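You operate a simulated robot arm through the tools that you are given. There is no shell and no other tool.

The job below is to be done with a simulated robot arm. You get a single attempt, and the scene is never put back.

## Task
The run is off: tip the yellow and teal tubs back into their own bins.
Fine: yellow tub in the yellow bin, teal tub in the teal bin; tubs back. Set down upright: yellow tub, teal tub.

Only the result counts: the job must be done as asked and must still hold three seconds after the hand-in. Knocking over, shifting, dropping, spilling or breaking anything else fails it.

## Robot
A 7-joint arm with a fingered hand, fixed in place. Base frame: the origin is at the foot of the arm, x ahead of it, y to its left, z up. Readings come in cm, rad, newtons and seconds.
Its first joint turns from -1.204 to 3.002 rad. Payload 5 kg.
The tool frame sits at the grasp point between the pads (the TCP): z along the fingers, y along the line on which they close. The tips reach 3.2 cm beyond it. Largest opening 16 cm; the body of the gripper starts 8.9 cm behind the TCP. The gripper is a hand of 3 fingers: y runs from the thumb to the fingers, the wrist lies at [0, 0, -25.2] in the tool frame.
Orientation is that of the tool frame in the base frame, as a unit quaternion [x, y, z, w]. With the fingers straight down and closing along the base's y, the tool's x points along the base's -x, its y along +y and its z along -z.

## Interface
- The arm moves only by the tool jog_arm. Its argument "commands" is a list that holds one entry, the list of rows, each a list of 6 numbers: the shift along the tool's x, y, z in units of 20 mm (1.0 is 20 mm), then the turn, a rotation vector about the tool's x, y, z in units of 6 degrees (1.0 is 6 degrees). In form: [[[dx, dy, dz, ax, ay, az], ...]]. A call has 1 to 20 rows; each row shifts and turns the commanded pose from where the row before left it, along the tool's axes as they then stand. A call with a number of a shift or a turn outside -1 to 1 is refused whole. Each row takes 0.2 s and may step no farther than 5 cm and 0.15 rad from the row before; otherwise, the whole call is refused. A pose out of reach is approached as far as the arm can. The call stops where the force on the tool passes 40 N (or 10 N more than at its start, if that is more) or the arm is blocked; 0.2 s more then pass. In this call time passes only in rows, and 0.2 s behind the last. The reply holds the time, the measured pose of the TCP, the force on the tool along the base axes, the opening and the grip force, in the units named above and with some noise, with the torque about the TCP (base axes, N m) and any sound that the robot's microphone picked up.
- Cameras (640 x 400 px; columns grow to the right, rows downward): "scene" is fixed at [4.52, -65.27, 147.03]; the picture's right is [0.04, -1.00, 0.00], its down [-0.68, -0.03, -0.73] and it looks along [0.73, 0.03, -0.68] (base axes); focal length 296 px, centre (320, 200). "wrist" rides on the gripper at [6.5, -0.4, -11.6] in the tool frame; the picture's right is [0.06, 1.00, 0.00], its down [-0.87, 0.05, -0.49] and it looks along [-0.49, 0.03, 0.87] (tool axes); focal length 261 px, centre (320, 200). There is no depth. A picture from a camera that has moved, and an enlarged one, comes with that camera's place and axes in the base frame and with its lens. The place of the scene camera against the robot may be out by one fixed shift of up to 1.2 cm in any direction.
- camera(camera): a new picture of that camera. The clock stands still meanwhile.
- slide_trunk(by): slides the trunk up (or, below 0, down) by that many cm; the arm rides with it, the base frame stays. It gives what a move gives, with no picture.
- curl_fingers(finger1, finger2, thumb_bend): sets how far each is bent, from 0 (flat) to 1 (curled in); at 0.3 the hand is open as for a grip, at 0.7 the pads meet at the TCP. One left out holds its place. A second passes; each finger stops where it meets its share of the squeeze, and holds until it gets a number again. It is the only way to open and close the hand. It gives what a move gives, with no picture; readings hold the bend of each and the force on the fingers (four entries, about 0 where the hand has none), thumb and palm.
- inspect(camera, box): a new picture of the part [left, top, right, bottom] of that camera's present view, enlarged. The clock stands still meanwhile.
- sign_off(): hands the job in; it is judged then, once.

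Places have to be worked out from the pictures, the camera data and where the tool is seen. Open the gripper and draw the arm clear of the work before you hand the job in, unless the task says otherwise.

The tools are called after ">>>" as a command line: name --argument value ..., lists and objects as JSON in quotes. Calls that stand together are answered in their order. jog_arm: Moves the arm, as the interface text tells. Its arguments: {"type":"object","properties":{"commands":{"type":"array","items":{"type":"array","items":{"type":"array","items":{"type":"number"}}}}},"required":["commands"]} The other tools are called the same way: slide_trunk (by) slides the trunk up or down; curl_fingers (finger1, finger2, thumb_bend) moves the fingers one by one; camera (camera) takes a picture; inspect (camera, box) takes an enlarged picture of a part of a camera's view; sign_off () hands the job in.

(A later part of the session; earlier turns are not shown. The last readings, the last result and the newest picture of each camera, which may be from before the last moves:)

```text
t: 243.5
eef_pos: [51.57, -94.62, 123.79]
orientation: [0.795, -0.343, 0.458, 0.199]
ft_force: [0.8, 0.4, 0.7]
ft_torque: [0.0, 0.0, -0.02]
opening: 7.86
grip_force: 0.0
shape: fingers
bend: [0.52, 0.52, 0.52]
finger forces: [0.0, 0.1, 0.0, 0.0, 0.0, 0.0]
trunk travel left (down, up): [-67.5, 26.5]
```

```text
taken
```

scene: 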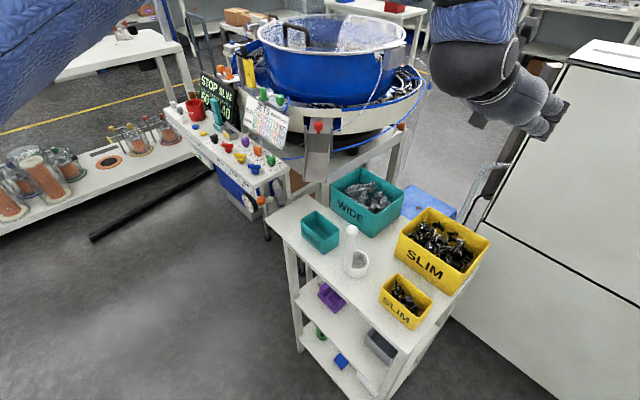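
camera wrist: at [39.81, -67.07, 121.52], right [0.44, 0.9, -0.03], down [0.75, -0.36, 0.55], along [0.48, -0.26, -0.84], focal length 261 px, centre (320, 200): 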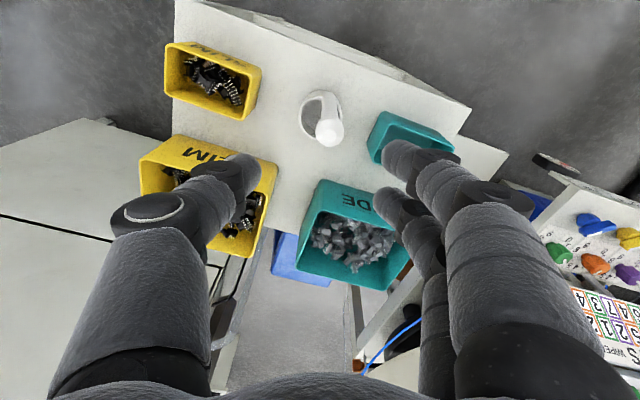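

At 60° it works, but the forearm comes in steeply from above, so I'll do the trunk swap (arm up, trunk down) here before tilting more.

>>> jog_arm --commands '[[[0.866, 0, -0.5, 0, 0, 0], [0.866, 0, -0.5, 0, 0, 0], [0.866, 0, -0.5, 0, 0, 0], [0.866, 0, -0.5, 0, 0, 0], [0.866, 0, -0.5, 0, 0, 0]]]'

>>> slide_trunk --by -10

>>> camera --camera "scene"

```text
t: 244.7
eef_pos: [51.64, -94.51, 133.96]
orientation: [0.796, -0.344, 0.458, 0.199]
ft_force: [-0.4, -0.3, 0.7]
ft_torque: [0.01, 0.02, 0.01]
opening: 7.84
grip_force: 0.1
shape: fingers
bend: [0.52, 0.52, 0.52]
finger forces: [0.0, 0.0, 0.0, 0.1, 0.1, 0.1]
trunk travel left (down, up): [-67.5, 26.5]
```

```text
t: 246.1
eef_pos: [51.69, -94.56, 123.81]
orientation: [0.796, -0.343, 0.458, 0.199]
ft_force: [0.1, 0.1, 0.3]
ft_torque: [0.0, -0.01, 0.01]
opening: 7.86
grip_force: 0.1
shape: fingers
bend: [0.52, 0.52, 0.52]
finger forces: [0.1, 0.0, 0.1, 0.0, 0.1, 0.1]
trunk travel left (down, up): [-57.5, 36.5]
```

```text
taken
```

scene: 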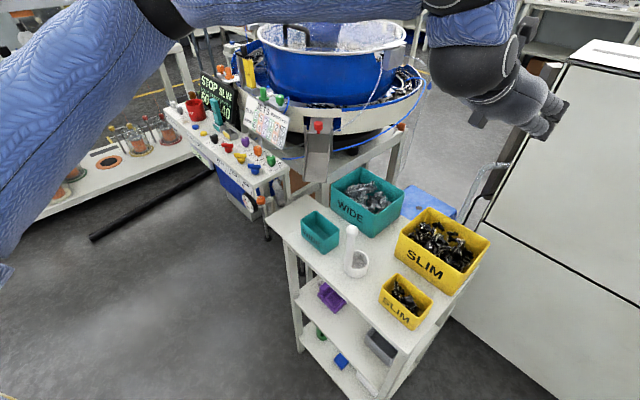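

Good posture, elbow left. One more swap, then tilt further in steps.

>>> jog_arm --commands '[[[0.866, 0, -0.5, 0, 0, 0], [0.866, 0, -0.5, 0, 0, 0], [0.866, 0, -0.5, 0, 0, 0], [0.866, 0, -0.5, 0, 0, 0], [0.866, 0, -0.5, 0, 0, 0]]]'

>>> slide_trunk --by -10

>>> jog_arm --commands '[[[0, 0, 0, 0, 0.833, 0], [0, 0, 0, 0, 0.833, 0], [0, 0, 0, 0, 0.833, 0]]]'

>>> camera --camera "scene"

```text
t: 247.3
eef_pos: [51.69, -94.47, 133.95]
orientation: [0.796, -0.343, 0.458, 0.199]
ft_force: [0.2, 1.3, -0.7]
ft_torque: [-0.01, -0.01, 0.01]
opening: 7.84
grip_force: 0.0
shape: fingers
bend: [0.52, 0.52, 0.52]
finger forces: [0.1, 0.1, 0.0, 0.1, 0.0, 0.1]
trunk travel left (down, up): [-57.5, 36.5]
```

```text
t: 248.6
eef_pos: [51.66, -94.51, 123.9]
orientation: [0.795, -0.344, 0.458, 0.2]
ft_force: [-0.2, -0.2, 1.0]
ft_torque: [-0.03, -0.01, 0.01]
opening: 7.87
grip_force: 0.1
shape: fingers
bend: [0.52, 0.52, 0.52]
finger forces: [0.0, 0.1, 0.0, 0.0, 0.1, 0.0]
trunk travel left (down, up): [-47.5, 46.5]
```

```text
t: 249.4
eef_pos: [51.85, -94.57, 123.77]
orientation: [0.729, -0.315, 0.558, 0.243]
ft_force: [0.2, 1.0, 0.2]
ft_torque: [0.01, 0.01, -0.02]
opening: 7.86
grip_force: 0.0
shape: fingers
bend: [0.52, 0.52, 0.52]
finger forces: [0.1, 0.1, 0.0, 0.0, 0.1, 0.0]
trunk travel left (down, up): [-47.5, 46.5]
```

```text
taken
```

scene: 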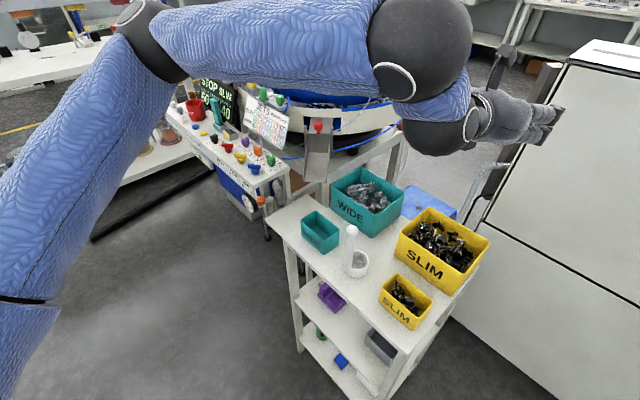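

At 75° it's smooth. Three more steps to 90° for margin.

>>> jog_arm --commands '[[[0, 0, 0, 0, 0.833, 0], [0, 0, 0, 0, 0.833, 0], [0, 0, 0, 0, 0.833, 0]]]'

>>> camera --camera "scene"

```text
t: 250.2
eef_pos: [51.85, -94.55, 123.71]
orientation: [0.65, -0.281, 0.648, 0.282]
ft_force: [-0.2, -0.6, -0.6]
ft_torque: [-0.01, -0.02, -0.02]
opening: 7.87
grip_force: 0.1
shape: fingers
bend: [0.52, 0.52, 0.52]
finger forces: [0.0, 0.0, 0.1, 0.1, 0.0, 0.0]
trunk travel left (down, up): [-47.5, 46.5]
```

```text
taken
```

scene: 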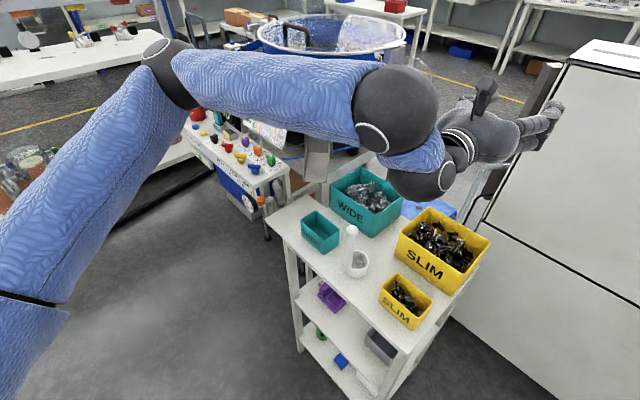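

At 90° all is clear and smooth. I'll retrace: tilt back to 60°, raise the trunk, and return along the path to the staging spot.

>>> jog_arm --commands '[[[0, 0, 0, 0, -0.833, 0], [0, 0, 0, 0, -0.833, 0], [0, 0, 0, 0, -0.833, 0], [0, 0, 0, 0, -0.833, 0], [0, 0, 0, 0, -0.833, 0], [0, 0, 0, 0, -0.833, 0]]]'

>>> slide_trunk --by 20

>>> jog_arm --commands '[[[-0.478, 0.02, -0.628, 0, -0.583, 0], [-0.515, 0.02, -0.598, 0, -0.583, 0], [-0.551, 0.02, -0.565, 0, -0.583, 0], [-0.584, 0.02, -0.53, 0, -0.583, 0], [-0.616, 0.02, -0.493, 0, -0.583, 0], [-0.645, 0.02, -0.455, 0, -0.583, 0], [-0.671, 0.02, -0.414, 0, -0.583, 0], [-0.695, 0.02, -0.374, 0, -0.583, 0], [-0.717, 0.02, -0.33, 0, -0.583, 0], [-0.736, 0.02, -0.285, 0, -0.583, 0]]]'

>>> jog_arm --commands '[[[-0.751, 0.02, -0.24, 0, -0.583, 0], [-0.765, 0.02, -0.194, 0, -0.583, 0], [-0.775, 0.02, -0.147, 0, -0.583, 0], [-0.782, 0.02, -0.099, 0, -0.583, 0], [-0.787, 0.02, -0.051, 0, -0.583, 0], [-0.788, 0.02, -0.004, 0, -0.583, 0], [-0.788, 0.02, 0.045, 0, -0.583, 0], [-0.783, 0.02, 0.093, 0, -0.583, 0], [-0.777, 0.02, 0.141, 0, -0.583, 0], [-0.767, 0.02, 0.187, 0, -0.583, 0]]]'

>>> camera --camera "scene"

```text
t: 251.6
eef_pos: [51.78, -94.41, 123.85]
orientation: [0.796, -0.344, 0.457, 0.199]
ft_force: [0.8, -0.4, 0.1]
ft_torque: [0.04, 0.0, -0.02]
opening: 7.87
grip_force: 0.0
shape: fingers
bend: [0.52, 0.52, 0.52]
finger forces: [0.1, 0.0, 0.0, 0.0, 0.0, 0.1]
trunk travel left (down, up): [-47.5, 46.5]
```

```text
t: 253.8
eef_pos: [51.76, -94.49, 143.82]
orientation: [0.795, -0.344, 0.457, 0.199]
ft_force: [-0.1, 0.7, 0.1]
ft_torque: [0.03, 0.01, 0.02]
opening: 7.87
grip_force: 0.0
shape: fingers
bend: [0.52, 0.52, 0.52]
finger forces: [0.0, 0.0, 0.0, 0.0, 0.1, 0.0]
trunk travel left (down, up): [-67.5, 26.5]
```

```text
t: 256.0
eef_pos: [40.58, -83.21, 141.74]
orientation: [0.896, -0.388, 0.197, 0.086]
ft_force: [-0.1, -0.1, -0.5]
ft_torque: [-0.02, 0.01, -0.02]
opening: 7.87
grip_force: 0.0
shape: fingers
bend: [0.52, 0.52, 0.52]
finger forces: [0.0, 0.1, 0.0, 0.0, 0.1, 0.0]
trunk travel left (down, up): [-67.5, 26.5]
```

```text
t: 258.2
eef_pos: [29.55, -72.3, 139.97]
orientation: [0.914, -0.395, -0.082, -0.035]
ft_force: [0.3, 0.1, 0.0]
ft_torque: [-0.01, -0.03, -0.03]
opening: 7.83
grip_force: 0.1
shape: fingers
bend: [0.52, 0.52, 0.52]
finger forces: [0.0, 0.0, 0.1, 0.0, 0.1, 0.0]
trunk travel left (down, up): [-67.5, 26.5]
```

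```text
taken
```

scene: 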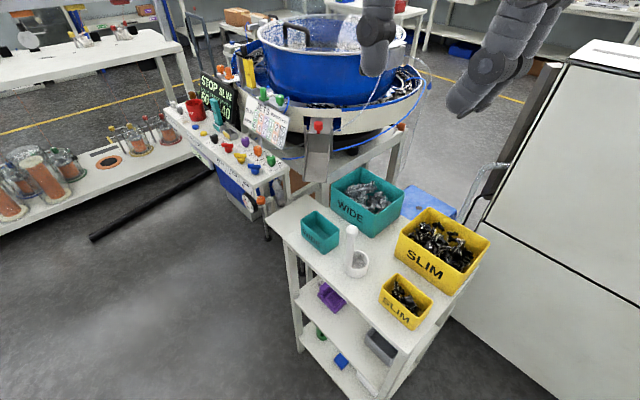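

The path is reversible. I'll yaw back to −45°, lower to the working height, open the hand a bit, and move above the yellow tub.

>>> jog_arm --commands '[[[0, 0, 0, 0.171, 0, 0.966], [0, 0, 0, 0.171, 0, 0.966], [0, 0, 0, 0.171, 0, 0.966], [0, 0, 0, 0.171, 0, 0.966], [0, 0, 0, 0.171, 0, 0.966], [0, 0, 0, 0.171, 0, 0.966], [0, 0, 0, 0.171, 0, 0.966], [0, 0, 0, 0.171, 0, 0.966], [0, 0, 0, 0.171, 0, 0.966], [0, 0, 0, 0.171, 0, 0.966], [0, 0, 0, 0.171, 0, 0.966], [0, 0, 0, 0.171, 0, 0.966], [0, 0, 0, 0.171, 0, 0.966], [0, 0, 0, 0.171, 0, 0.966], [0, 0, 0, 0.171, 0, 0.966]]]'

>>> slide_trunk --by -20

>>> curl_fingers --finger1 0.45 --finger2 0.45 --thumb_bend 0.45

>>> camera --camera "scene"

```text
t: 261.4
eef_pos: [29.79, -72.19, 139.99]
orientation: [-0.38, 0.921, 0.034, 0.08]
ft_force: [1.0, 0.0, -0.2]
ft_torque: [0.01, -0.02, 0.01]
opening: 7.84
grip_force: 0.1
shape: fingers
bend: [0.52, 0.52, 0.52]
finger forces: [0.1, 0.0, 0.0, 0.0, 0.0, 0.0]
trunk travel left (down, up): [-67.5, 26.5]
```

```text
t: 263.5
eef_pos: [29.78, -72.2, 119.98]
orientation: [-0.381, 0.921, 0.034, 0.081]
ft_force: [0.8, -0.4, 0.0]
ft_torque: [0.01, 0.0, 0.01]
opening: 7.85
grip_force: 0.0
shape: fingers
bend: [0.52, 0.52, 0.52]
finger forces: [0.1, 0.1, 0.0, 0.1, 0.0, 0.0]
trunk travel left (down, up): [-47.5, 46.5]
```

```text
t: 264.5
eef_pos: [29.81, -72.18, 120.02]
orientation: [-0.38, 0.921, 0.035, 0.08]
ft_force: [0.8, -0.2, -0.7]
ft_torque: [-0.03, -0.01, -0.01]
opening: 10.71
grip_force: 0.0
shape: fingers
bend: [0.45, 0.45, 0.45]
finger forces: [0.0, 0.0, 0.0, 0.0, 0.0, 0.1]
trunk travel left (down, up): [-47.5, 46.5]
```

```text
taken
```

scene: 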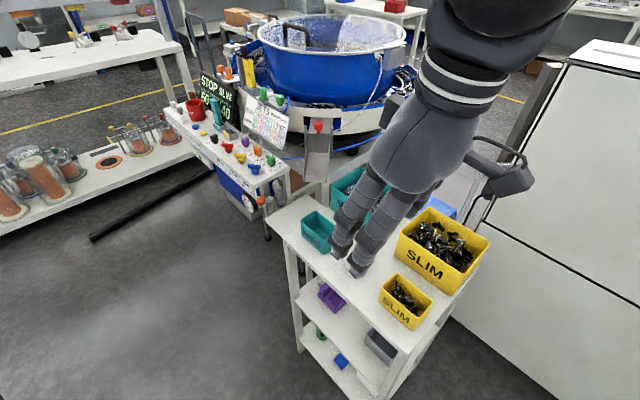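

Moving above the yellow tub at z 120, then down 10 cm with the trunk.

>>> jog_arm --commands '[[[0.076, -0.96, -0.015, 0, 0, 0], [0.076, -0.96, -0.015, 0, 0, 0], [0.076, -0.96, -0.015, 0, 0, 0], [0.076, -0.96, -0.015, 0, 0, 0], [0.076, -0.96, -0.015, 0, 0, 0], [0.076, -0.96, -0.015, 0, 0, 0], [0.076, -0.96, -0.015, 0, 0, 0]]]'

>>> slide_trunk --by -10

>>> camera --camera "wrist"

>>> camera --camera "scene"

```text
t: 266.1
eef_pos: [38.56, -82.32, 119.92]
orientation: [-0.38, 0.921, 0.034, 0.079]
ft_force: [0.1, 0.8, -0.4]
ft_torque: [0.02, 0.01, -0.02]
opening: 10.72
grip_force: 0.1
shape: fingers
bend: [0.45, 0.45, 0.45]
finger forces: [0.1, 0.0, 0.0, 0.0, 0.0, 0.0]
trunk travel left (down, up): [-47.5, 46.5]
```

```text
t: 267.5
eef_pos: [38.55, -82.39, 109.97]
orientation: [-0.38, 0.921, 0.034, 0.081]
ft_force: [-0.5, -0.1, 1.3]
ft_torque: [-0.05, -0.01, 0.02]
opening: 10.75
grip_force: 0.1
shape: fingers
bend: [0.45, 0.45, 0.45]
finger forces: [0.0, 0.0, 0.1, 0.0, 0.1, 0.0]
trunk travel left (down, up): [-37.5, 56.5]
```

```text
taken
camera wrist: at [32.82, -88.63, 120.27], right [-0.75, 0.66, -0.01], down [0.51, 0.58, 0.63], along [0.43, 0.47, -0.77], focal length 261 px, centre (320, 200)
```

wrist: 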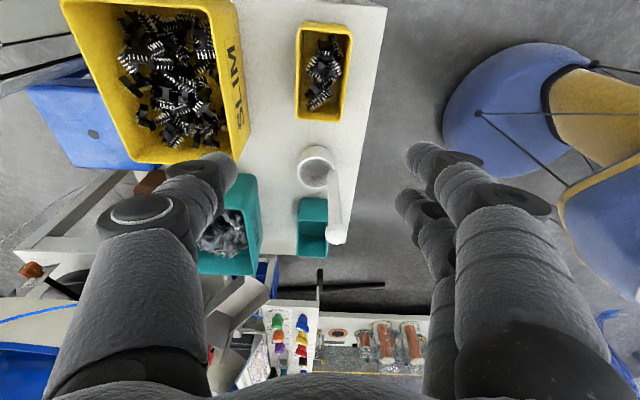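

```text
taken
```

scene: 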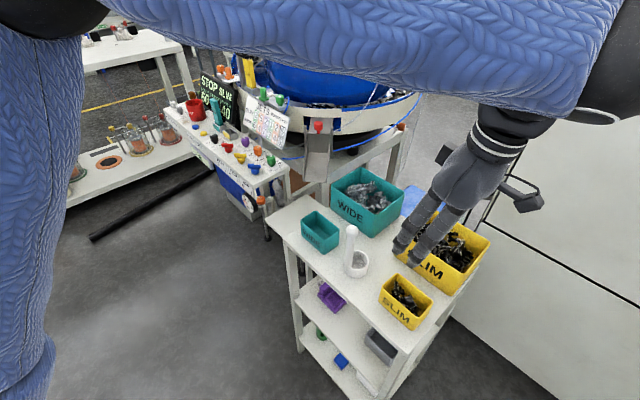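

The yellow tub and the cup are both in view, well separated. I'll zoom in for an exact fix on the yellow tub.

>>> inspect --camera "wrist" --box '[260, 0, 420, 160]'

```text
2.50 times, centred on (340, 80) of wrist
camera zoom: at [32.82, -88.63, 120.27], right [-0.75, 0.66, -0.01], down [0.51, 0.58, 0.63], along [0.43, 0.47, -0.77], focal length 652 px, centre (270, 500)
```

zoom: 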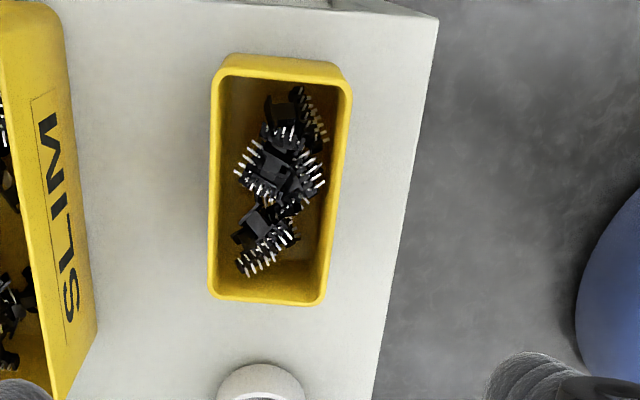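

The yellow tub's centre is (38.7,-82.2), essentially its original place. Descending to z 90 first.

>>> jog_arm --commands '[[[0.163, 0, 0.985, 0, 0, 0], [0.163, 0, 0.985, 0, 0, 0], [0.163, 0, 0.985, 0, 0, 0], [0.163, 0, 0.985, 0, 0, 0], [0.163, 0, 0.985, 0, 0, 0], [0.173, 0, 0.985, 0, 0, 0], [0.173, 0, 0.985, 0, 0, 0], [0.173, 0, 0.985, 0, 0, 0], [0.173, 0, 0.985, 0, 0, 0]]]'

>>> camera --camera "wrist"

>>> inspect --camera "scene" --box '[330, 190, 470, 340]'

```text
t: 269.5
eef_pos: [38.64, -82.29, 91.83]
orientation: [-0.38, 0.921, 0.034, 0.079]
ft_force: [0.2, -0.9, 0.3]
ft_torque: [0.0, -0.03, 0.01]
opening: 10.71
grip_force: 0.1
shape: fingers
bend: [0.45, 0.45, 0.45]
finger forces: [0.0, 0.1, 0.1, 0.0, 0.1, 0.0]
trunk travel left (down, up): [-37.5, 56.5]
```

```text
taken
camera wrist: at [33.08, -88.66, 102.22], right [-0.75, 0.66, -0.01], down [0.51, 0.58, 0.63], along [0.43, 0.47, -0.77], focal length 261 px, centre (320, 200)
```

wrist: 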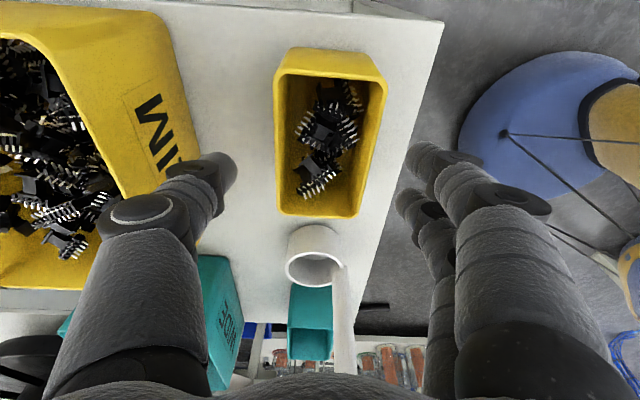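

```text
2.67 times, centred on (400, 265) of scene
camera zoom: at [4.52, -65.27, 147.03], right [0.04, -1.0, 0.0], down [-0.68, -0.03, -0.73], along [0.73, 0.03, -0.68], focal length 788 px, centre (107, 27)
```

zoom: 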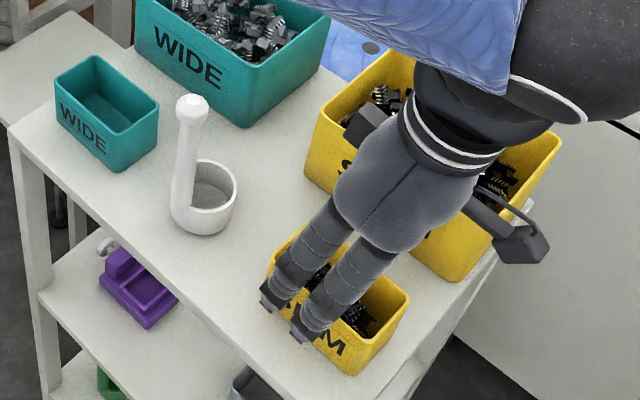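

Centred over the tub. Descending the last 5 cm carefully.

>>> jog_arm --commands '[[[0.173, 0, 0.985, 0, 0, 0], [0.173, 0, 0.985, 0, 0, 0], [0.05, 0, 0.28, 0, 0, 0]]]'

>>> jog_arm --commands '[[[0.03, 0, 0.17, 0, 0, 0]]]'

>>> camera --camera "wrist"

```text
t: 270.3
eef_pos: [38.36, -82.38, 87.27]
orientation: [-0.38, 0.921, 0.034, 0.08]
ft_force: [-0.5, 0.2, 0.5]
ft_torque: [0.02, -0.01, -0.03]
opening: 10.73
grip_force: 0.1
shape: fingers
bend: [0.45, 0.45, 0.45]
finger forces: [0.0, 0.1, 0.0, 0.0, 0.0, 0.1]
trunk travel left (down, up): [-37.5, 56.5]
```

```text
t: 270.7
eef_pos: [38.58, -82.43, 86.82]
orientation: [-0.38, 0.921, 0.034, 0.08]
ft_force: [-0.1, 0.2, -0.4]
ft_torque: [0.0, 0.0, 0.0]
opening: 10.74
grip_force: 0.1
shape: fingers
bend: [0.45, 0.45, 0.45]
finger forces: [0.1, 0.0, 0.0, 0.0, 0.0, 0.0]
trunk travel left (down, up): [-37.5, 56.5]
```

```text
taken
camera wrist: at [32.96, -88.71, 97.18], right [-0.75, 0.66, -0.01], down [0.51, 0.58, 0.63], along [0.43, 0.47, -0.77], focal length 261 px, centre (320, 200)
```

wrist: 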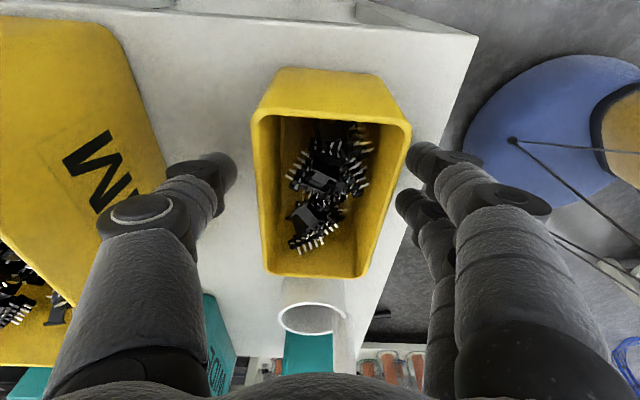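

In position with no contact. Closing in two stages.

>>> curl_fingers --finger1 0.55 --finger2 0.55 --thumb_bend 0.55

>>> curl_fingers --finger1 0.66 --finger2 0.66 --thumb_bend 0.66

>>> camera --camera "wrist"

>>> inspect --camera "scene" --box '[330, 190, 470, 340]'

```text
t: 271.7
eef_pos: [38.57, -82.38, 86.77]
orientation: [-0.382, 0.92, 0.034, 0.08]
ft_force: [-0.6, 1.0, 0.1]
ft_torque: [0.02, 0.0, 0.0]
opening: 6.86
grip_force: 0.1
shape: fingers
bend: [0.55, 0.55, 0.55]
finger forces: [0.4, 0.2, 0.0, 0.0, 0.2, 0.1]
trunk travel left (down, up): [-37.5, 56.5]
```

```text
t: 272.7
eef_pos: [38.48, -82.43, 86.91]
orientation: [-0.381, 0.921, 0.033, 0.081]
ft_force: [0.2, 0.5, 0.3]
ft_torque: [-0.01, 0.02, -0.01]
opening: 6.39
grip_force: 17.7
shape: fingers
bend: [0.57, 0.57, 0.6]
finger forces: [9.0, 8.9, 0.1, 0.1, 17.9, 0.0]
trunk travel left (down, up): [-37.5, 56.5]
```

```text
taken
camera wrist: at [32.94, -88.71, 97.19], right [-0.75, 0.66, -0.01], down [0.51, 0.58, 0.63], along [0.43, 0.47, -0.77], focal length 261 px, centre (320, 200)
```

wrist: 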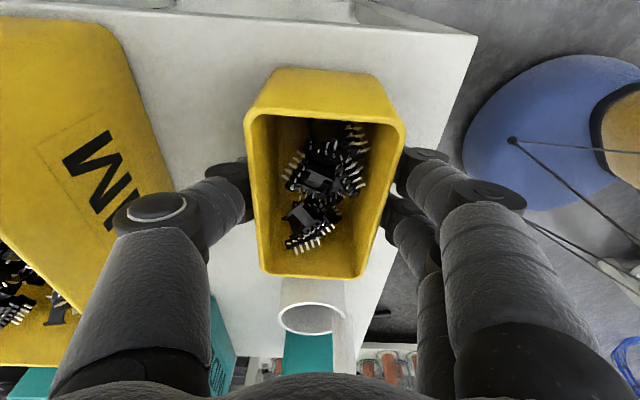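

```text
2.67 times, centred on (400, 265) of scene
camera zoom: at [4.52, -65.27, 147.03], right [0.04, -1.0, 0.0], down [-0.68, -0.03, -0.73], along [0.73, 0.03, -0.68], focal length 788 px, centre (107, 27)
```

zoom: 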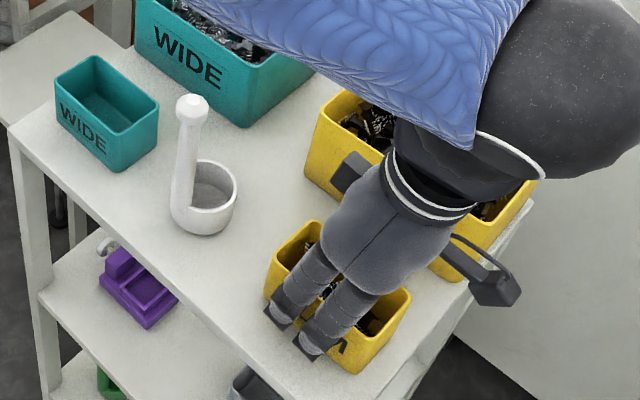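

Firm and balanced (9.0, 8.9 and 17.9 N). Lifting 2 cm to check.

>>> jog_arm --commands '[[[-0.087, 0, -0.493, 0, 0, 0], [-0.087, 0, -0.493, 0, 0, 0]]]'

>>> camera --camera "wrist"

>>> inspect --camera "scene" --box '[330, 190, 470, 340]'

```text
t: 273.3
eef_pos: [38.29, -82.34, 88.89]
orientation: [-0.379, 0.921, 0.035, 0.08]
ft_force: [-0.3, -0.1, -1.3]
ft_torque: [0.0, -0.01, 0.01]
opening: 6.37
grip_force: 18.1
shape: fingers
bend: [0.57, 0.57, 0.6]
finger forces: [9.0, 9.0, 0.1, 0.0, 17.9, 0.1]
trunk travel left (down, up): [-37.5, 56.5]
```

```text
taken
camera wrist: at [32.79, -88.7, 99.19], right [-0.75, 0.66, -0.01], down [0.51, 0.58, 0.63], along [0.43, 0.47, -0.77], focal length 261 px, centre (320, 200)
```

wrist: 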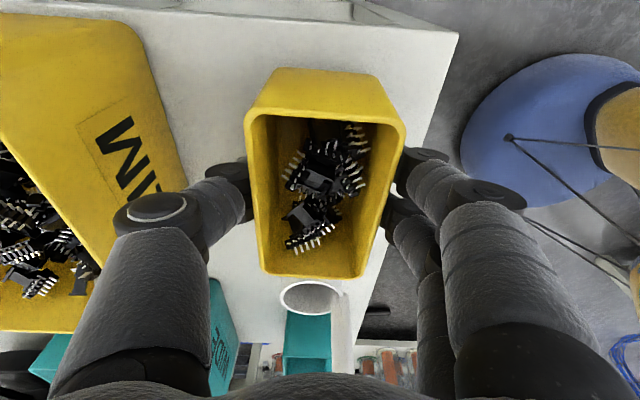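

```text
2.67 times, centred on (400, 265) of scene
camera zoom: at [4.52, -65.27, 147.03], right [0.04, -1.0, 0.0], down [-0.68, -0.03, -0.73], along [0.73, 0.03, -0.68], focal length 788 px, centre (107, 27)
```

zoom: 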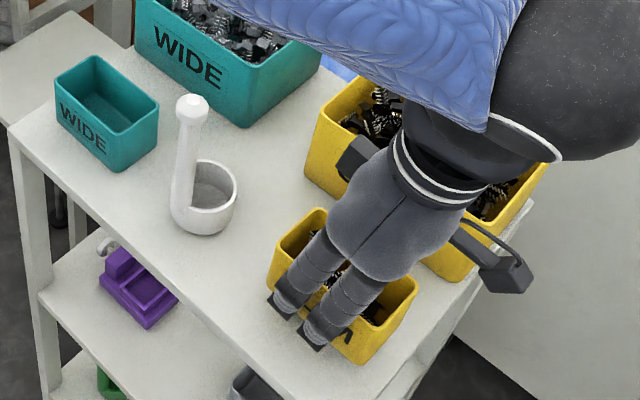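

Held firmly. Lifting to about z 107, then raising the trunk to the rehearsed T −5.

>>> jog_arm --commands '[[[-0.173, 0, -0.985, 0, 0, 0], [-0.173, 0, -0.985, 0, 0, 0], [-0.173, 0, -0.985, 0, 0, 0], [-0.173, 0, -0.985, 0, 0, 0], [-0.173, 0, -0.985, 0, 0, 0], [-0.173, 0, -0.985, 0, 0, 0], [-0.173, 0, -0.985, 0, 0, 0], [-0.173, 0, -0.985, 0, 0, 0], [-0.173, 0, -0.985, 0, 0, 0]]]'

>>> slide_trunk --by 10

>>> camera --camera "wrist"

```text
t: 275.3
eef_pos: [38.54, -82.27, 106.95]
orientation: [-0.38, 0.921, 0.034, 0.08]
ft_force: [0.6, -0.7, -0.8]
ft_torque: [0.04, 0.01, 0.01]
opening: 6.34
grip_force: 18.1
shape: fingers
bend: [0.57, 0.57, 0.6]
finger forces: [9.0, 8.9, 0.0, 0.1, 17.9, 0.0]
trunk travel left (down, up): [-37.5, 56.5]
```

```text
t: 276.6
eef_pos: [38.47, -82.4, 116.84]
orientation: [-0.38, 0.921, 0.034, 0.08]
ft_force: [0.8, 0.5, -1.8]
ft_torque: [0.03, 0.01, 0.01]
opening: 6.34
grip_force: 17.8
shape: fingers
bend: [0.57, 0.57, 0.6]
finger forces: [8.9, 8.9, 0.1, 0.0, 17.9, 0.0]
trunk travel left (down, up): [-47.5, 46.5]
```

```text
taken
camera wrist: at [32.92, -88.67, 127.23], right [-0.75, 0.66, -0.01], down [0.51, 0.58, 0.63], along [0.43, 0.47, -0.77], focal length 261 px, centre (320, 200)
```

wrist: 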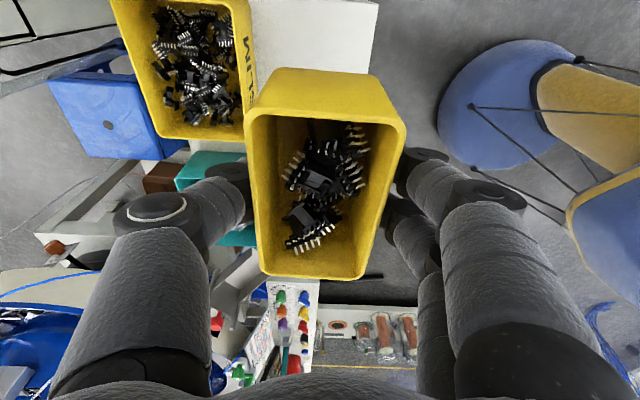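

Contents are steady. Moving to the staging spot in front of the trolley, then yaw −90° as rehearsed.

>>> jog_arm --commands '[[[-0.11, 0.955, -0.204, 0, 0, 0], [-0.11, 0.955, -0.204, 0, 0, 0], [-0.11, 0.955, -0.204, 0, 0, 0], [-0.11, 0.955, -0.204, 0, 0, 0], [-0.11, 0.955, -0.204, 0, 0, 0], [-0.11, 0.955, -0.204, 0, 0, 0], [-0.11, 0.955, -0.204, 0, 0, 0]]]'

>>> jog_arm --commands '[[[0, 0, 0, -0.171, 0, -0.966], [0, 0, 0, -0.171, 0, -0.966], [0, 0, 0, -0.171, 0, -0.966], [0, 0, 0, -0.171, 0, -0.966], [0, 0, 0, -0.171, 0, -0.966], [0, 0, 0, -0.171, 0, -0.966], [0, 0, 0, -0.171, 0, -0.966], [0, 0, 0, -0.171, 0, -0.966], [0, 0, 0, -0.171, 0, -0.966], [0, 0, 0, -0.171, 0, -0.966], [0, 0, 0, -0.171, 0, -0.966], [0, 0, 0, -0.171, 0, -0.966], [0, 0, 0, -0.171, 0, -0.966], [0, 0, 0, -0.171, 0, -0.966], [0, 0, 0, -0.171, 0, -0.966]]]'

>>> camera --camera "scene"

>>> camera --camera "wrist"

```text
t: 278.2
eef_pos: [29.67, -72.16, 120.37]
orientation: [-0.381, 0.921, 0.032, 0.079]
ft_force: [-0.4, 0.2, -0.5]
ft_torque: [-0.06, 0.0, -0.01]
opening: 6.32
grip_force: 18.0
shape: fingers
bend: [0.57, 0.57, 0.6]
finger forces: [8.9, 8.9, 0.0, 0.1, 17.9, 0.1]
trunk travel left (down, up): [-47.5, 46.5]
```

```text
t: 281.4
eef_pos: [29.86, -72.09, 120.06]
orientation: [0.915, -0.394, -0.082, -0.034]
ft_force: [-0.3, 1.0, -1.4]
ft_torque: [-0.01, -0.01, -0.02]
opening: 6.35
grip_force: 17.8
shape: fingers
bend: [0.57, 0.57, 0.6]
finger forces: [8.8, 8.9, 0.0, 0.0, 17.9, 0.0]
trunk travel left (down, up): [-47.5, 46.5]
```

```text
taken
```

scene: 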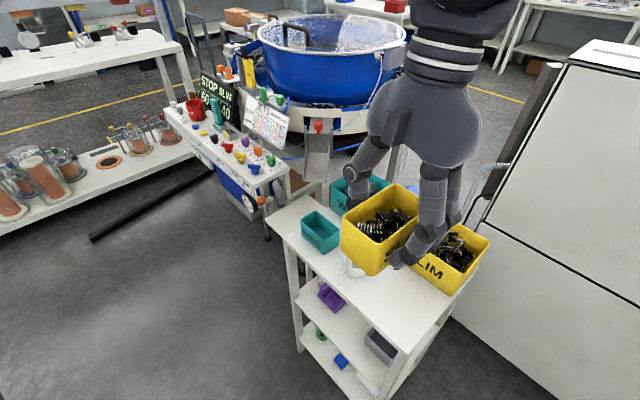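

```text
taken
camera wrist: at [36.09, -77.98, 130.35], right [-0.68, -0.73, -0.01], down [-0.57, 0.52, 0.64], along [-0.46, 0.44, -0.77], focal length 261 px, centre (320, 200)
```

wrist: 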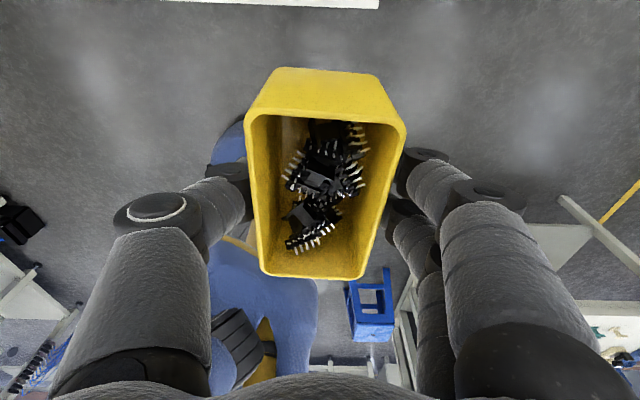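

The contents sit still. Now the rehearsed traverse to the yellow bin, with the tub tilting to no more than 50° on arrival, in three parts.

>>> jog_arm --commands '[[[0.842, -0.0375, 0.258, 0, 0.4167, 0], [0.83, -0.0375, 0.294, 0, 0.4167, 0], [0.817, -0.0375, 0.33, 0, 0.4167, 0], [0.802, -0.0375, 0.365, 0, 0.4167, 0], [0.785, -0.0375, 0.4, 0, 0.4167, 0], [0.767, -0.0375, 0.434, 0, 0.4167, 0], [0.747, -0.0375, 0.467, 0, 0.4167, 0]]]'

>>> jog_arm --commands '[[[0.726, -0.0375, 0.499, 0, 0.4167, 0], [0.704, -0.0375, 0.53, 0, 0.4167, 0], [0.68, -0.0375, 0.56, 0, 0.4167, 0], [0.655, -0.0375, 0.59, 0, 0.4167, 0], [0.629, -0.0375, 0.618, 0, 0.4167, 0], [0.601, -0.0375, 0.644, 0, 0.4167, 0], [0.572, -0.0375, 0.67, 0, 0.4167, 0]]]'

>>> camera --camera "wrist"

>>> camera --camera "scene"

```text
t: 283.0
eef_pos: [37.82, -79.89, 114.36]
orientation: [0.916, -0.397, 0.058, 0.026]
ft_force: [0.2, -0.1, -0.8]
ft_torque: [-0.02, 0.01, -0.02]
opening: 6.35
grip_force: 18.1
shape: fingers
bend: [0.57, 0.57, 0.6]
finger forces: [9.0, 8.9, 0.1, 0.0, 17.9, 0.2]
trunk travel left (down, up): [-47.5, 46.5]
```

```text
t: 284.6
eef_pos: [45.46, -87.45, 108.85]
orientation: [0.897, -0.387, 0.198, 0.086]
ft_force: [-0.2, -0.3, -0.4]
ft_torque: [0.02, 0.01, -0.04]
opening: 6.36
grip_force: 18.2
shape: fingers
bend: [0.57, 0.57, 0.6]
finger forces: [8.9, 8.9, 0.1, 0.0, 17.7, 0.0]
trunk travel left (down, up): [-47.5, 46.5]
```

```text
taken
camera wrist: at [46.67, -88.02, 122.06], right [-0.69, -0.72, 0.03], down [-0.72, 0.69, 0.08], along [-0.08, 0.04, -1.0], focal length 261 px, centre (320, 200)
```

wrist: 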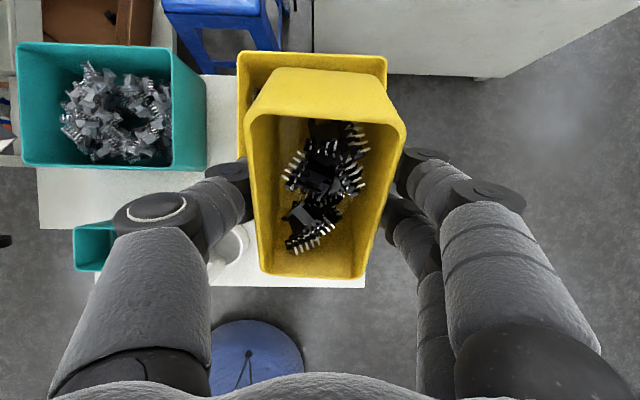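

```text
taken
```

scene: 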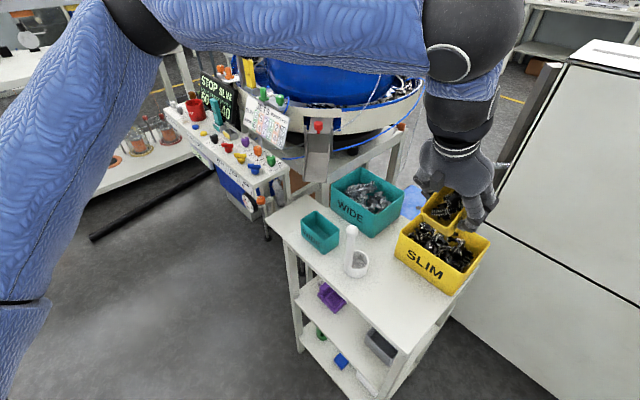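

On track, contents still. The final part brings the tub fully over the yellow bin.

>>> jog_arm --commands '[[[0.542, -0.0375, 0.695, 0, 0.4167, 0], [0.511, -0.0375, 0.717, 0, 0.4167, 0], [0.48, -0.0375, 0.739, 0, 0.4167, 0], [0.447, -0.0375, 0.759, 0, 0.4167, 0], [0.414, -0.0375, 0.778, 0, 0.4167, 0], [0.379, -0.0375, 0.795, 0, 0.4167, 0]]]'

>>> camera --camera "wrist"

>>> camera --camera "scene"

```text
t: 286.0
eef_pos: [52.47, -94.01, 104.09]
orientation: [0.863, -0.373, 0.312, 0.136]
ft_force: [0.5, 0.5, -0.4]
ft_torque: [0.01, 0.03, -0.01]
opening: 6.37
grip_force: 17.1
shape: fingers
bend: [0.57, 0.57, 0.6]
finger forces: [8.8, 8.9, 0.0, 0.1, 17.6, 0.1]
trunk travel left (down, up): [-47.5, 46.5]
```

```text
taken
camera wrist: at [51.22, -92.0, 117.17], right [-0.69, -0.72, 0.04], down [-0.71, 0.68, -0.18], along [0.1, -0.15, -0.98], focal length 261 px, centre (320, 200)
```

wrist: 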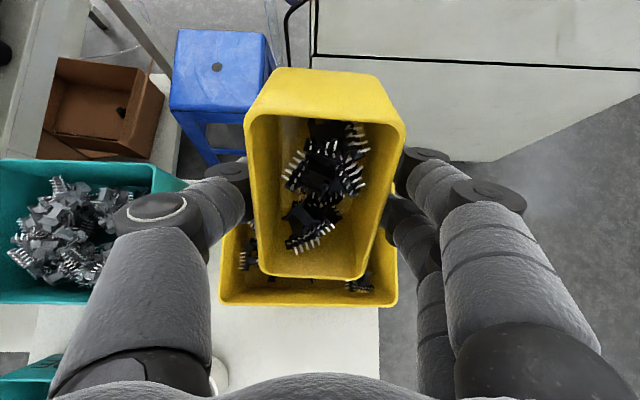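

```text
taken
```

scene: 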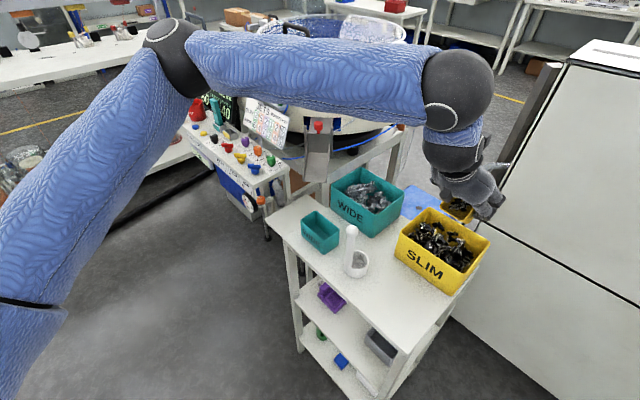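

The tub is over the yellow bin with about 3.5 cm of margin at the lip. I'll tilt on slowly while easing down 2 cm.

>>> jog_arm --commands '[[[-0.4, 0, 0.446, 0, 0.833, 0], [-0.44, 0, 0.41, 0, 0.833, 0]]]'

>>> jog_arm --commands '[[[0, 0, 0, 0, 0.833, 0], [0, 0, 0, 0, 0.833, 0]]]'

>>> camera --camera "wrist"

>>> camera --camera "scene"

```text
t: 286.6
eef_pos: [52.24, -93.91, 101.55]
orientation: [0.832, -0.359, 0.387, 0.169]
ft_force: [-0.8, -0.7, -1.1]
ft_torque: [0.04, 0.02, -0.01]
opening: 6.35
grip_force: 17.2
shape: fingers
bend: [0.57, 0.57, 0.6]
finger forces: [8.8, 8.9, 0.0, 0.0, 17.7, 0.1]
trunk travel left (down, up): [-47.5, 46.5]
```

```text
t: 287.2
eef_pos: [52.44, -93.84, 101.61]
orientation: [0.796, -0.343, 0.457, 0.199]
ft_force: [-0.2, -0.9, -1.1]
ft_torque: [0.04, 0.0, -0.01]
opening: 6.36
grip_force: 18.3
shape: fingers
bend: [0.57, 0.57, 0.6]
finger forces: [8.9, 8.8, 0.0, 0.0, 17.7, 0.0]
trunk travel left (down, up): [-47.5, 46.5]
```

```text
taken
camera wrist: at [48.12, -88.67, 113.04], right [-0.71, -0.71, 0.06], down [-0.63, 0.59, -0.51], along [0.32, -0.39, -0.86], focal length 261 px, centre (320, 200)
```

wrist: 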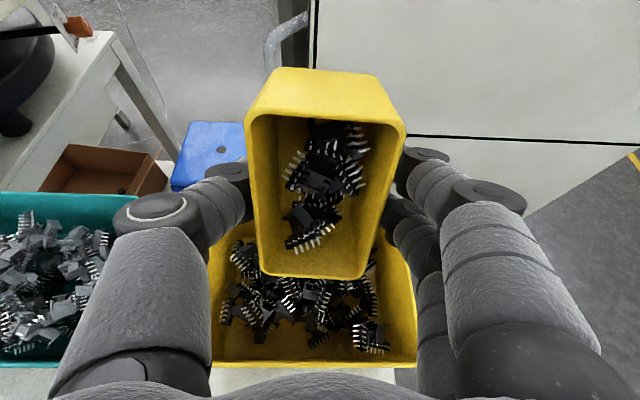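

```text
taken
```

scene: 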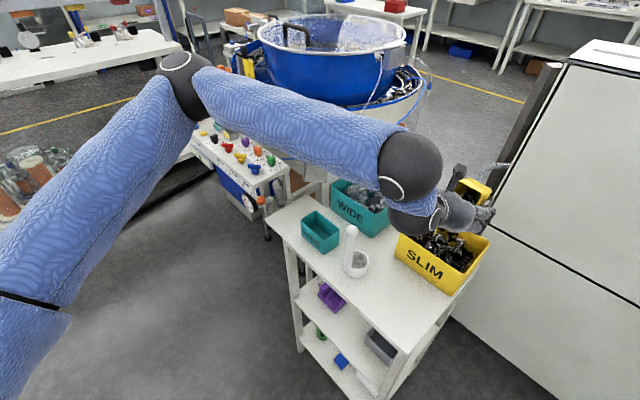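

At a 70° tub tilt the contents still hold (the teal ones went by 80°). Before going further I'll do the rehearsed trunk swaps at a safer 60° for more tilt range.

>>> jog_arm --commands '[[[0, 0, 0, 0, -0.833, 0], [0, 0, 0, 0, -0.833, 0], [0.766, 0, -0.643, 0, 0, 0], [0.766, 0, -0.643, 0, 0, 0], [0.766, 0, -0.643, 0, 0, 0], [0.766, 0, -0.643, 0, 0, 0], [0.766, 0, -0.643, 0, 0, 0]]]'

>>> slide_trunk --by -10

>>> jog_arm --commands '[[[0.766, 0, -0.643, 0, 0, 0], [0.766, 0, -0.643, 0, 0, 0], [0.766, 0, -0.643, 0, 0, 0], [0.766, 0, -0.643, 0, 0, 0], [0.766, 0, -0.643, 0, 0, 0]]]'

>>> slide_trunk --by -10

>>> camera --camera "wrist"

>>> camera --camera "scene"

```text
t: 288.8
eef_pos: [52.23, -93.78, 111.58]
orientation: [0.833, -0.36, 0.386, 0.169]
ft_force: [-0.7, 0.1, -0.8]
ft_torque: [0.03, -0.04, 0.0]
opening: 6.35
grip_force: 17.3
shape: fingers
bend: [0.57, 0.57, 0.6]
finger forces: [8.8, 8.9, 0.0, 0.1, 17.6, 0.0]
trunk travel left (down, up): [-47.5, 46.5]
```

```text
t: 290.1
eef_pos: [52.28, -93.64, 101.49]
orientation: [0.833, -0.359, 0.386, 0.168]
ft_force: [-0.2, 0.6, -1.3]
ft_torque: [0.01, -0.01, 0.01]
opening: 6.35
grip_force: 17.2
shape: fingers
bend: [0.57, 0.57, 0.6]
finger forces: [8.9, 8.8, 0.1, 0.0, 17.7, 0.0]
trunk travel left (down, up): [-37.5, 56.5]
```

```text
t: 291.3
eef_pos: [52.19, -93.73, 111.46]
orientation: [0.832, -0.36, 0.387, 0.168]
ft_force: [0.3, -1.5, -1.1]
ft_torque: [0.02, -0.02, 0.0]
opening: 6.35
grip_force: 17.6
shape: fingers
bend: [0.57, 0.57, 0.6]
finger forces: [8.7, 8.8, 0.1, 0.0, 17.6, 0.0]
trunk travel left (down, up): [-37.5, 56.5]
```

```text
t: 292.6
eef_pos: [52.25, -93.76, 101.49]
orientation: [0.832, -0.359, 0.387, 0.168]
ft_force: [0.0, -0.3, -0.4]
ft_torque: [0.03, 0.01, 0.0]
opening: 6.33
grip_force: 17.8
shape: fingers
bend: [0.57, 0.57, 0.6]
finger forces: [8.9, 8.8, 0.0, 0.0, 17.6, 0.0]
trunk travel left (down, up): [-27.5, 66.5]
```

```text
taken
camera wrist: at [49.45, -90.09, 114.0], right [-0.7, -0.71, 0.05], down [-0.68, 0.64, -0.35], along [0.22, -0.28, -0.94], focal length 261 px, centre (320, 200)
```

wrist: 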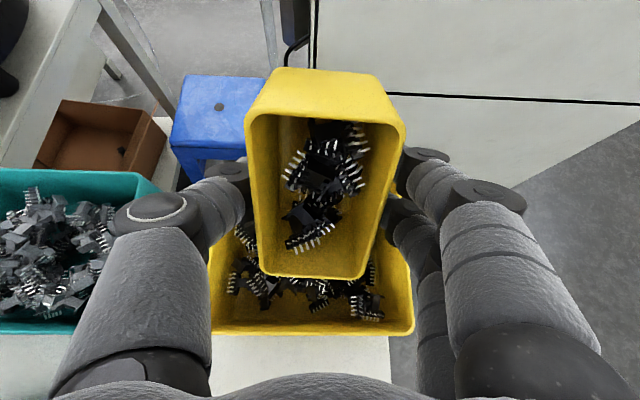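

```text
taken
```

scene: 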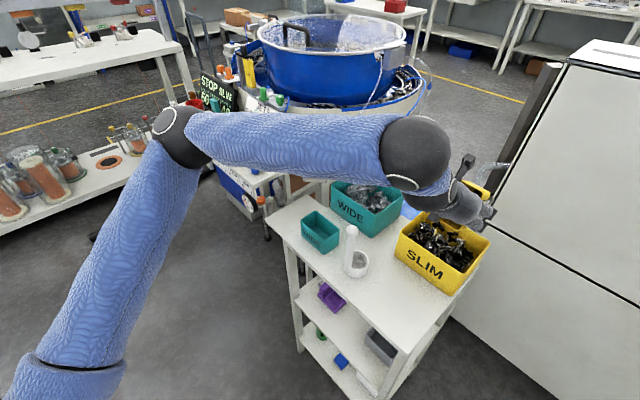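

Ready: trunk at −25, tub over the bin. Tilting on in 5° steps.

>>> jog_arm --commands '[[[0, 0, 0, 0, 0.833, 0], [0, 0, 0, 0, 0.833, 0], [0, 0, 0, 0, 0.833, 0], [0, 0, 0, 0, 0.833, 0], [0, 0, 0, 0, 0, 0]]]'

>>> camera --camera "wrist"

>>> camera --camera "scene"

```text
t: 293.9
eef_pos: [52.19, -93.7, 101.38]
orientation: [0.753, -0.325, 0.525, 0.228]
ft_force: [-0.3, 0.5, -2.0]
ft_torque: [0.06, -0.01, -0.01]
opening: 6.33
grip_force: 17.5
shape: fingers
bend: [0.57, 0.57, 0.6]
finger forces: [8.8, 8.8, 0.0, 0.0, 17.7, 0.0]
trunk travel left (down, up): [-27.5, 66.5]
```

```text
taken
camera wrist: at [46.74, -87.23, 111.57], right [-0.71, -0.7, 0.06], down [-0.56, 0.52, -0.65], along [0.42, -0.49, -0.76], focal length 261 px, centre (320, 200)
```

wrist: 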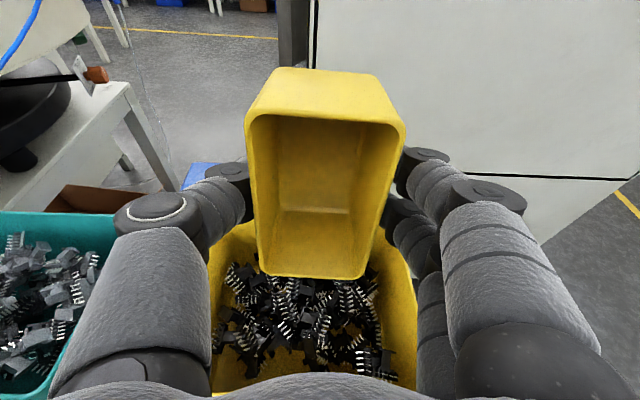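

```text
taken
```

scene: 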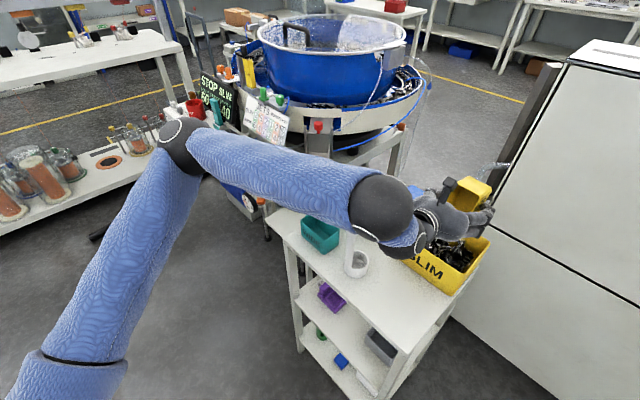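

The contents have dropped into the yellow bin. Another 10° of tilt for certainty, then a close look.

>>> jog_arm --commands '[[[0, 0, 0, 0, 0.833, 0], [0, 0, 0, 0, 0.833, 0], [0, 0, 0, 0, 0, 0], [0, 0, 0, 0, 0, 0]]]'

>>> inspect --camera "wrist" --box '[190, 50, 450, 400]'

>>> inspect --camera "scene" --box '[330, 150, 510, 310]'

```text
t: 294.9
eef_pos: [52.28, -93.7, 101.5]
orientation: [0.704, -0.304, 0.589, 0.256]
ft_force: [0.5, -1.3, -0.7]
ft_torque: [0.03, 0.04, -0.03]
opening: 6.33
grip_force: 17.9
shape: fingers
bend: [0.57, 0.57, 0.6]
finger forces: [8.9, 8.9, 0.0, 0.0, 17.6, 0.0]
trunk travel left (down, up): [-27.5, 66.5]
```

```text
1.14 times, centred on (320, 225) of wrist
camera zoom: at [45.59, -85.98, 109.99], right [-0.72, -0.69, 0.06], down [-0.48, 0.43, -0.77], along [0.5, -0.58, -0.64], focal length 298 px, centre (320, 171)
```

zoom: 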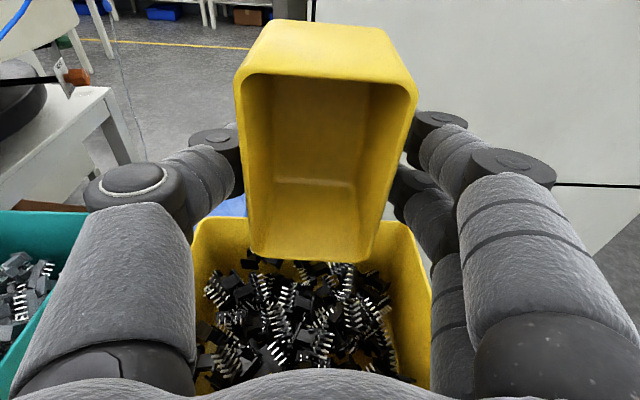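

```text
2.50 times, centred on (420, 230) of scene
camera zoom: at [4.52, -65.27, 147.03], right [0.04, -1.0, 0.0], down [-0.68, -0.03, -0.73], along [0.73, 0.03, -0.68], focal length 739 px, centre (70, 125)
```

zoom: 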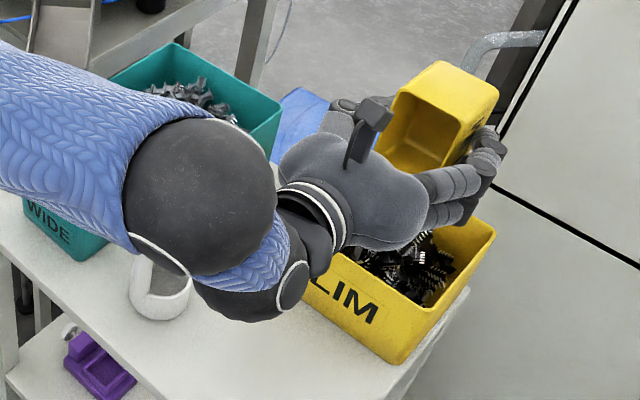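

Empty and clean, and all pieces are in the yellow bin. Retracing: tilt back to 60°, raise the trunk, and return to the staging spot.

>>> jog_arm --commands '[[[0, 0, 0, 0, -0.833, 0], [0, 0, 0, 0, -0.833, 0], [0, 0, 0, 0, -0.833, 0], [0, 0, 0, 0, -0.833, 0]]]'

>>> slide_trunk --by 20

>>> jog_arm --commands '[[[-0.478, 0, -0.628, 0, -0.583, 0], [-0.515, 0, -0.598, 0, -0.583, 0], [-0.551, 0, -0.565, 0, -0.583, 0], [-0.584, 0, -0.53, 0, -0.583, 0], [-0.616, 0, -0.493, 0, -0.583, 0], [-0.645, 0, -0.455, 0, -0.583, 0], [-0.671, 0, -0.414, 0, -0.583, 0], [-0.695, 0, -0.374, 0, -0.583, 0], [-0.717, 0, -0.33, 0, -0.583, 0], [-0.736, 0, -0.285, 0, -0.583, 0]]]'

>>> jog_arm --commands '[[[-0.751, 0, -0.24, 0, -0.583, 0], [-0.765, 0, -0.194, 0, -0.583, 0], [-0.775, 0, -0.147, 0, -0.583, 0], [-0.782, 0, -0.099, 0, -0.583, 0], [-0.787, 0, -0.051, 0, -0.583, 0], [-0.788, 0, -0.004, 0, -0.583, 0], [-0.788, 0, 0.045, 0, -0.583, 0], [-0.783, 0, 0.093, 0, -0.583, 0], [-0.777, 0, 0.141, 0, -0.583, 0], [-0.767, 0, 0.187, 0, -0.583, 0]]]'

>>> camera --camera "scene"

```text
t: 295.9
eef_pos: [52.23, -93.71, 101.36]
orientation: [0.796, -0.343, 0.458, 0.199]
ft_force: [-0.6, -0.3, -0.6]
ft_torque: [0.01, 0.02, -0.01]
opening: 6.34
grip_force: 17.2
shape: fingers
bend: [0.57, 0.57, 0.6]
finger forces: [8.8, 8.8, 0.1, 0.0, 17.5, 0.1]
trunk travel left (down, up): [-27.5, 66.5]
```

```text
t: 298.0
eef_pos: [52.31, -93.73, 121.41]
orientation: [0.796, -0.344, 0.457, 0.199]
ft_force: [0.0, 0.1, -0.2]
ft_torque: [0.03, -0.02, 0.02]
opening: 6.35
grip_force: 17.4
shape: fingers
bend: [0.57, 0.57, 0.6]
finger forces: [8.9, 8.9, 0.1, 0.0, 17.5, 0.0]
trunk travel left (down, up): [-47.5, 46.5]
```

```text
t: 300.2
eef_pos: [41.49, -82.21, 119.41]
orientation: [0.896, -0.388, 0.197, 0.087]
ft_force: [-0.4, 0.4, -0.7]
ft_torque: [0.03, 0.01, 0.0]
opening: 6.33
grip_force: 17.7
shape: fingers
bend: [0.57, 0.57, 0.6]
finger forces: [8.7, 8.7, 0.0, 0.0, 17.4, 0.0]
trunk travel left (down, up): [-47.5, 46.5]
```

```text
t: 302.4
eef_pos: [30.67, -70.82, 117.33]
orientation: [0.914, -0.395, -0.082, -0.034]
ft_force: [-0.3, 0.7, -0.4]
ft_torque: [0.03, -0.01, -0.03]
opening: 6.34
grip_force: 17.1
shape: fingers
bend: [0.57, 0.57, 0.6]
finger forces: [8.7, 8.7, 0.0, 0.0, 17.4, 0.0]
trunk travel left (down, up): [-47.5, 46.5]
```

```text
taken
```

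scene: 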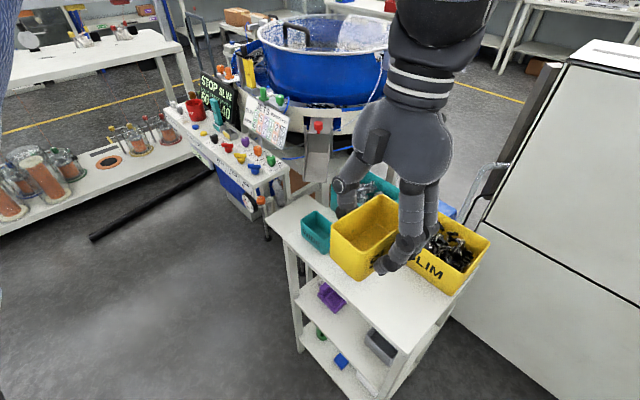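

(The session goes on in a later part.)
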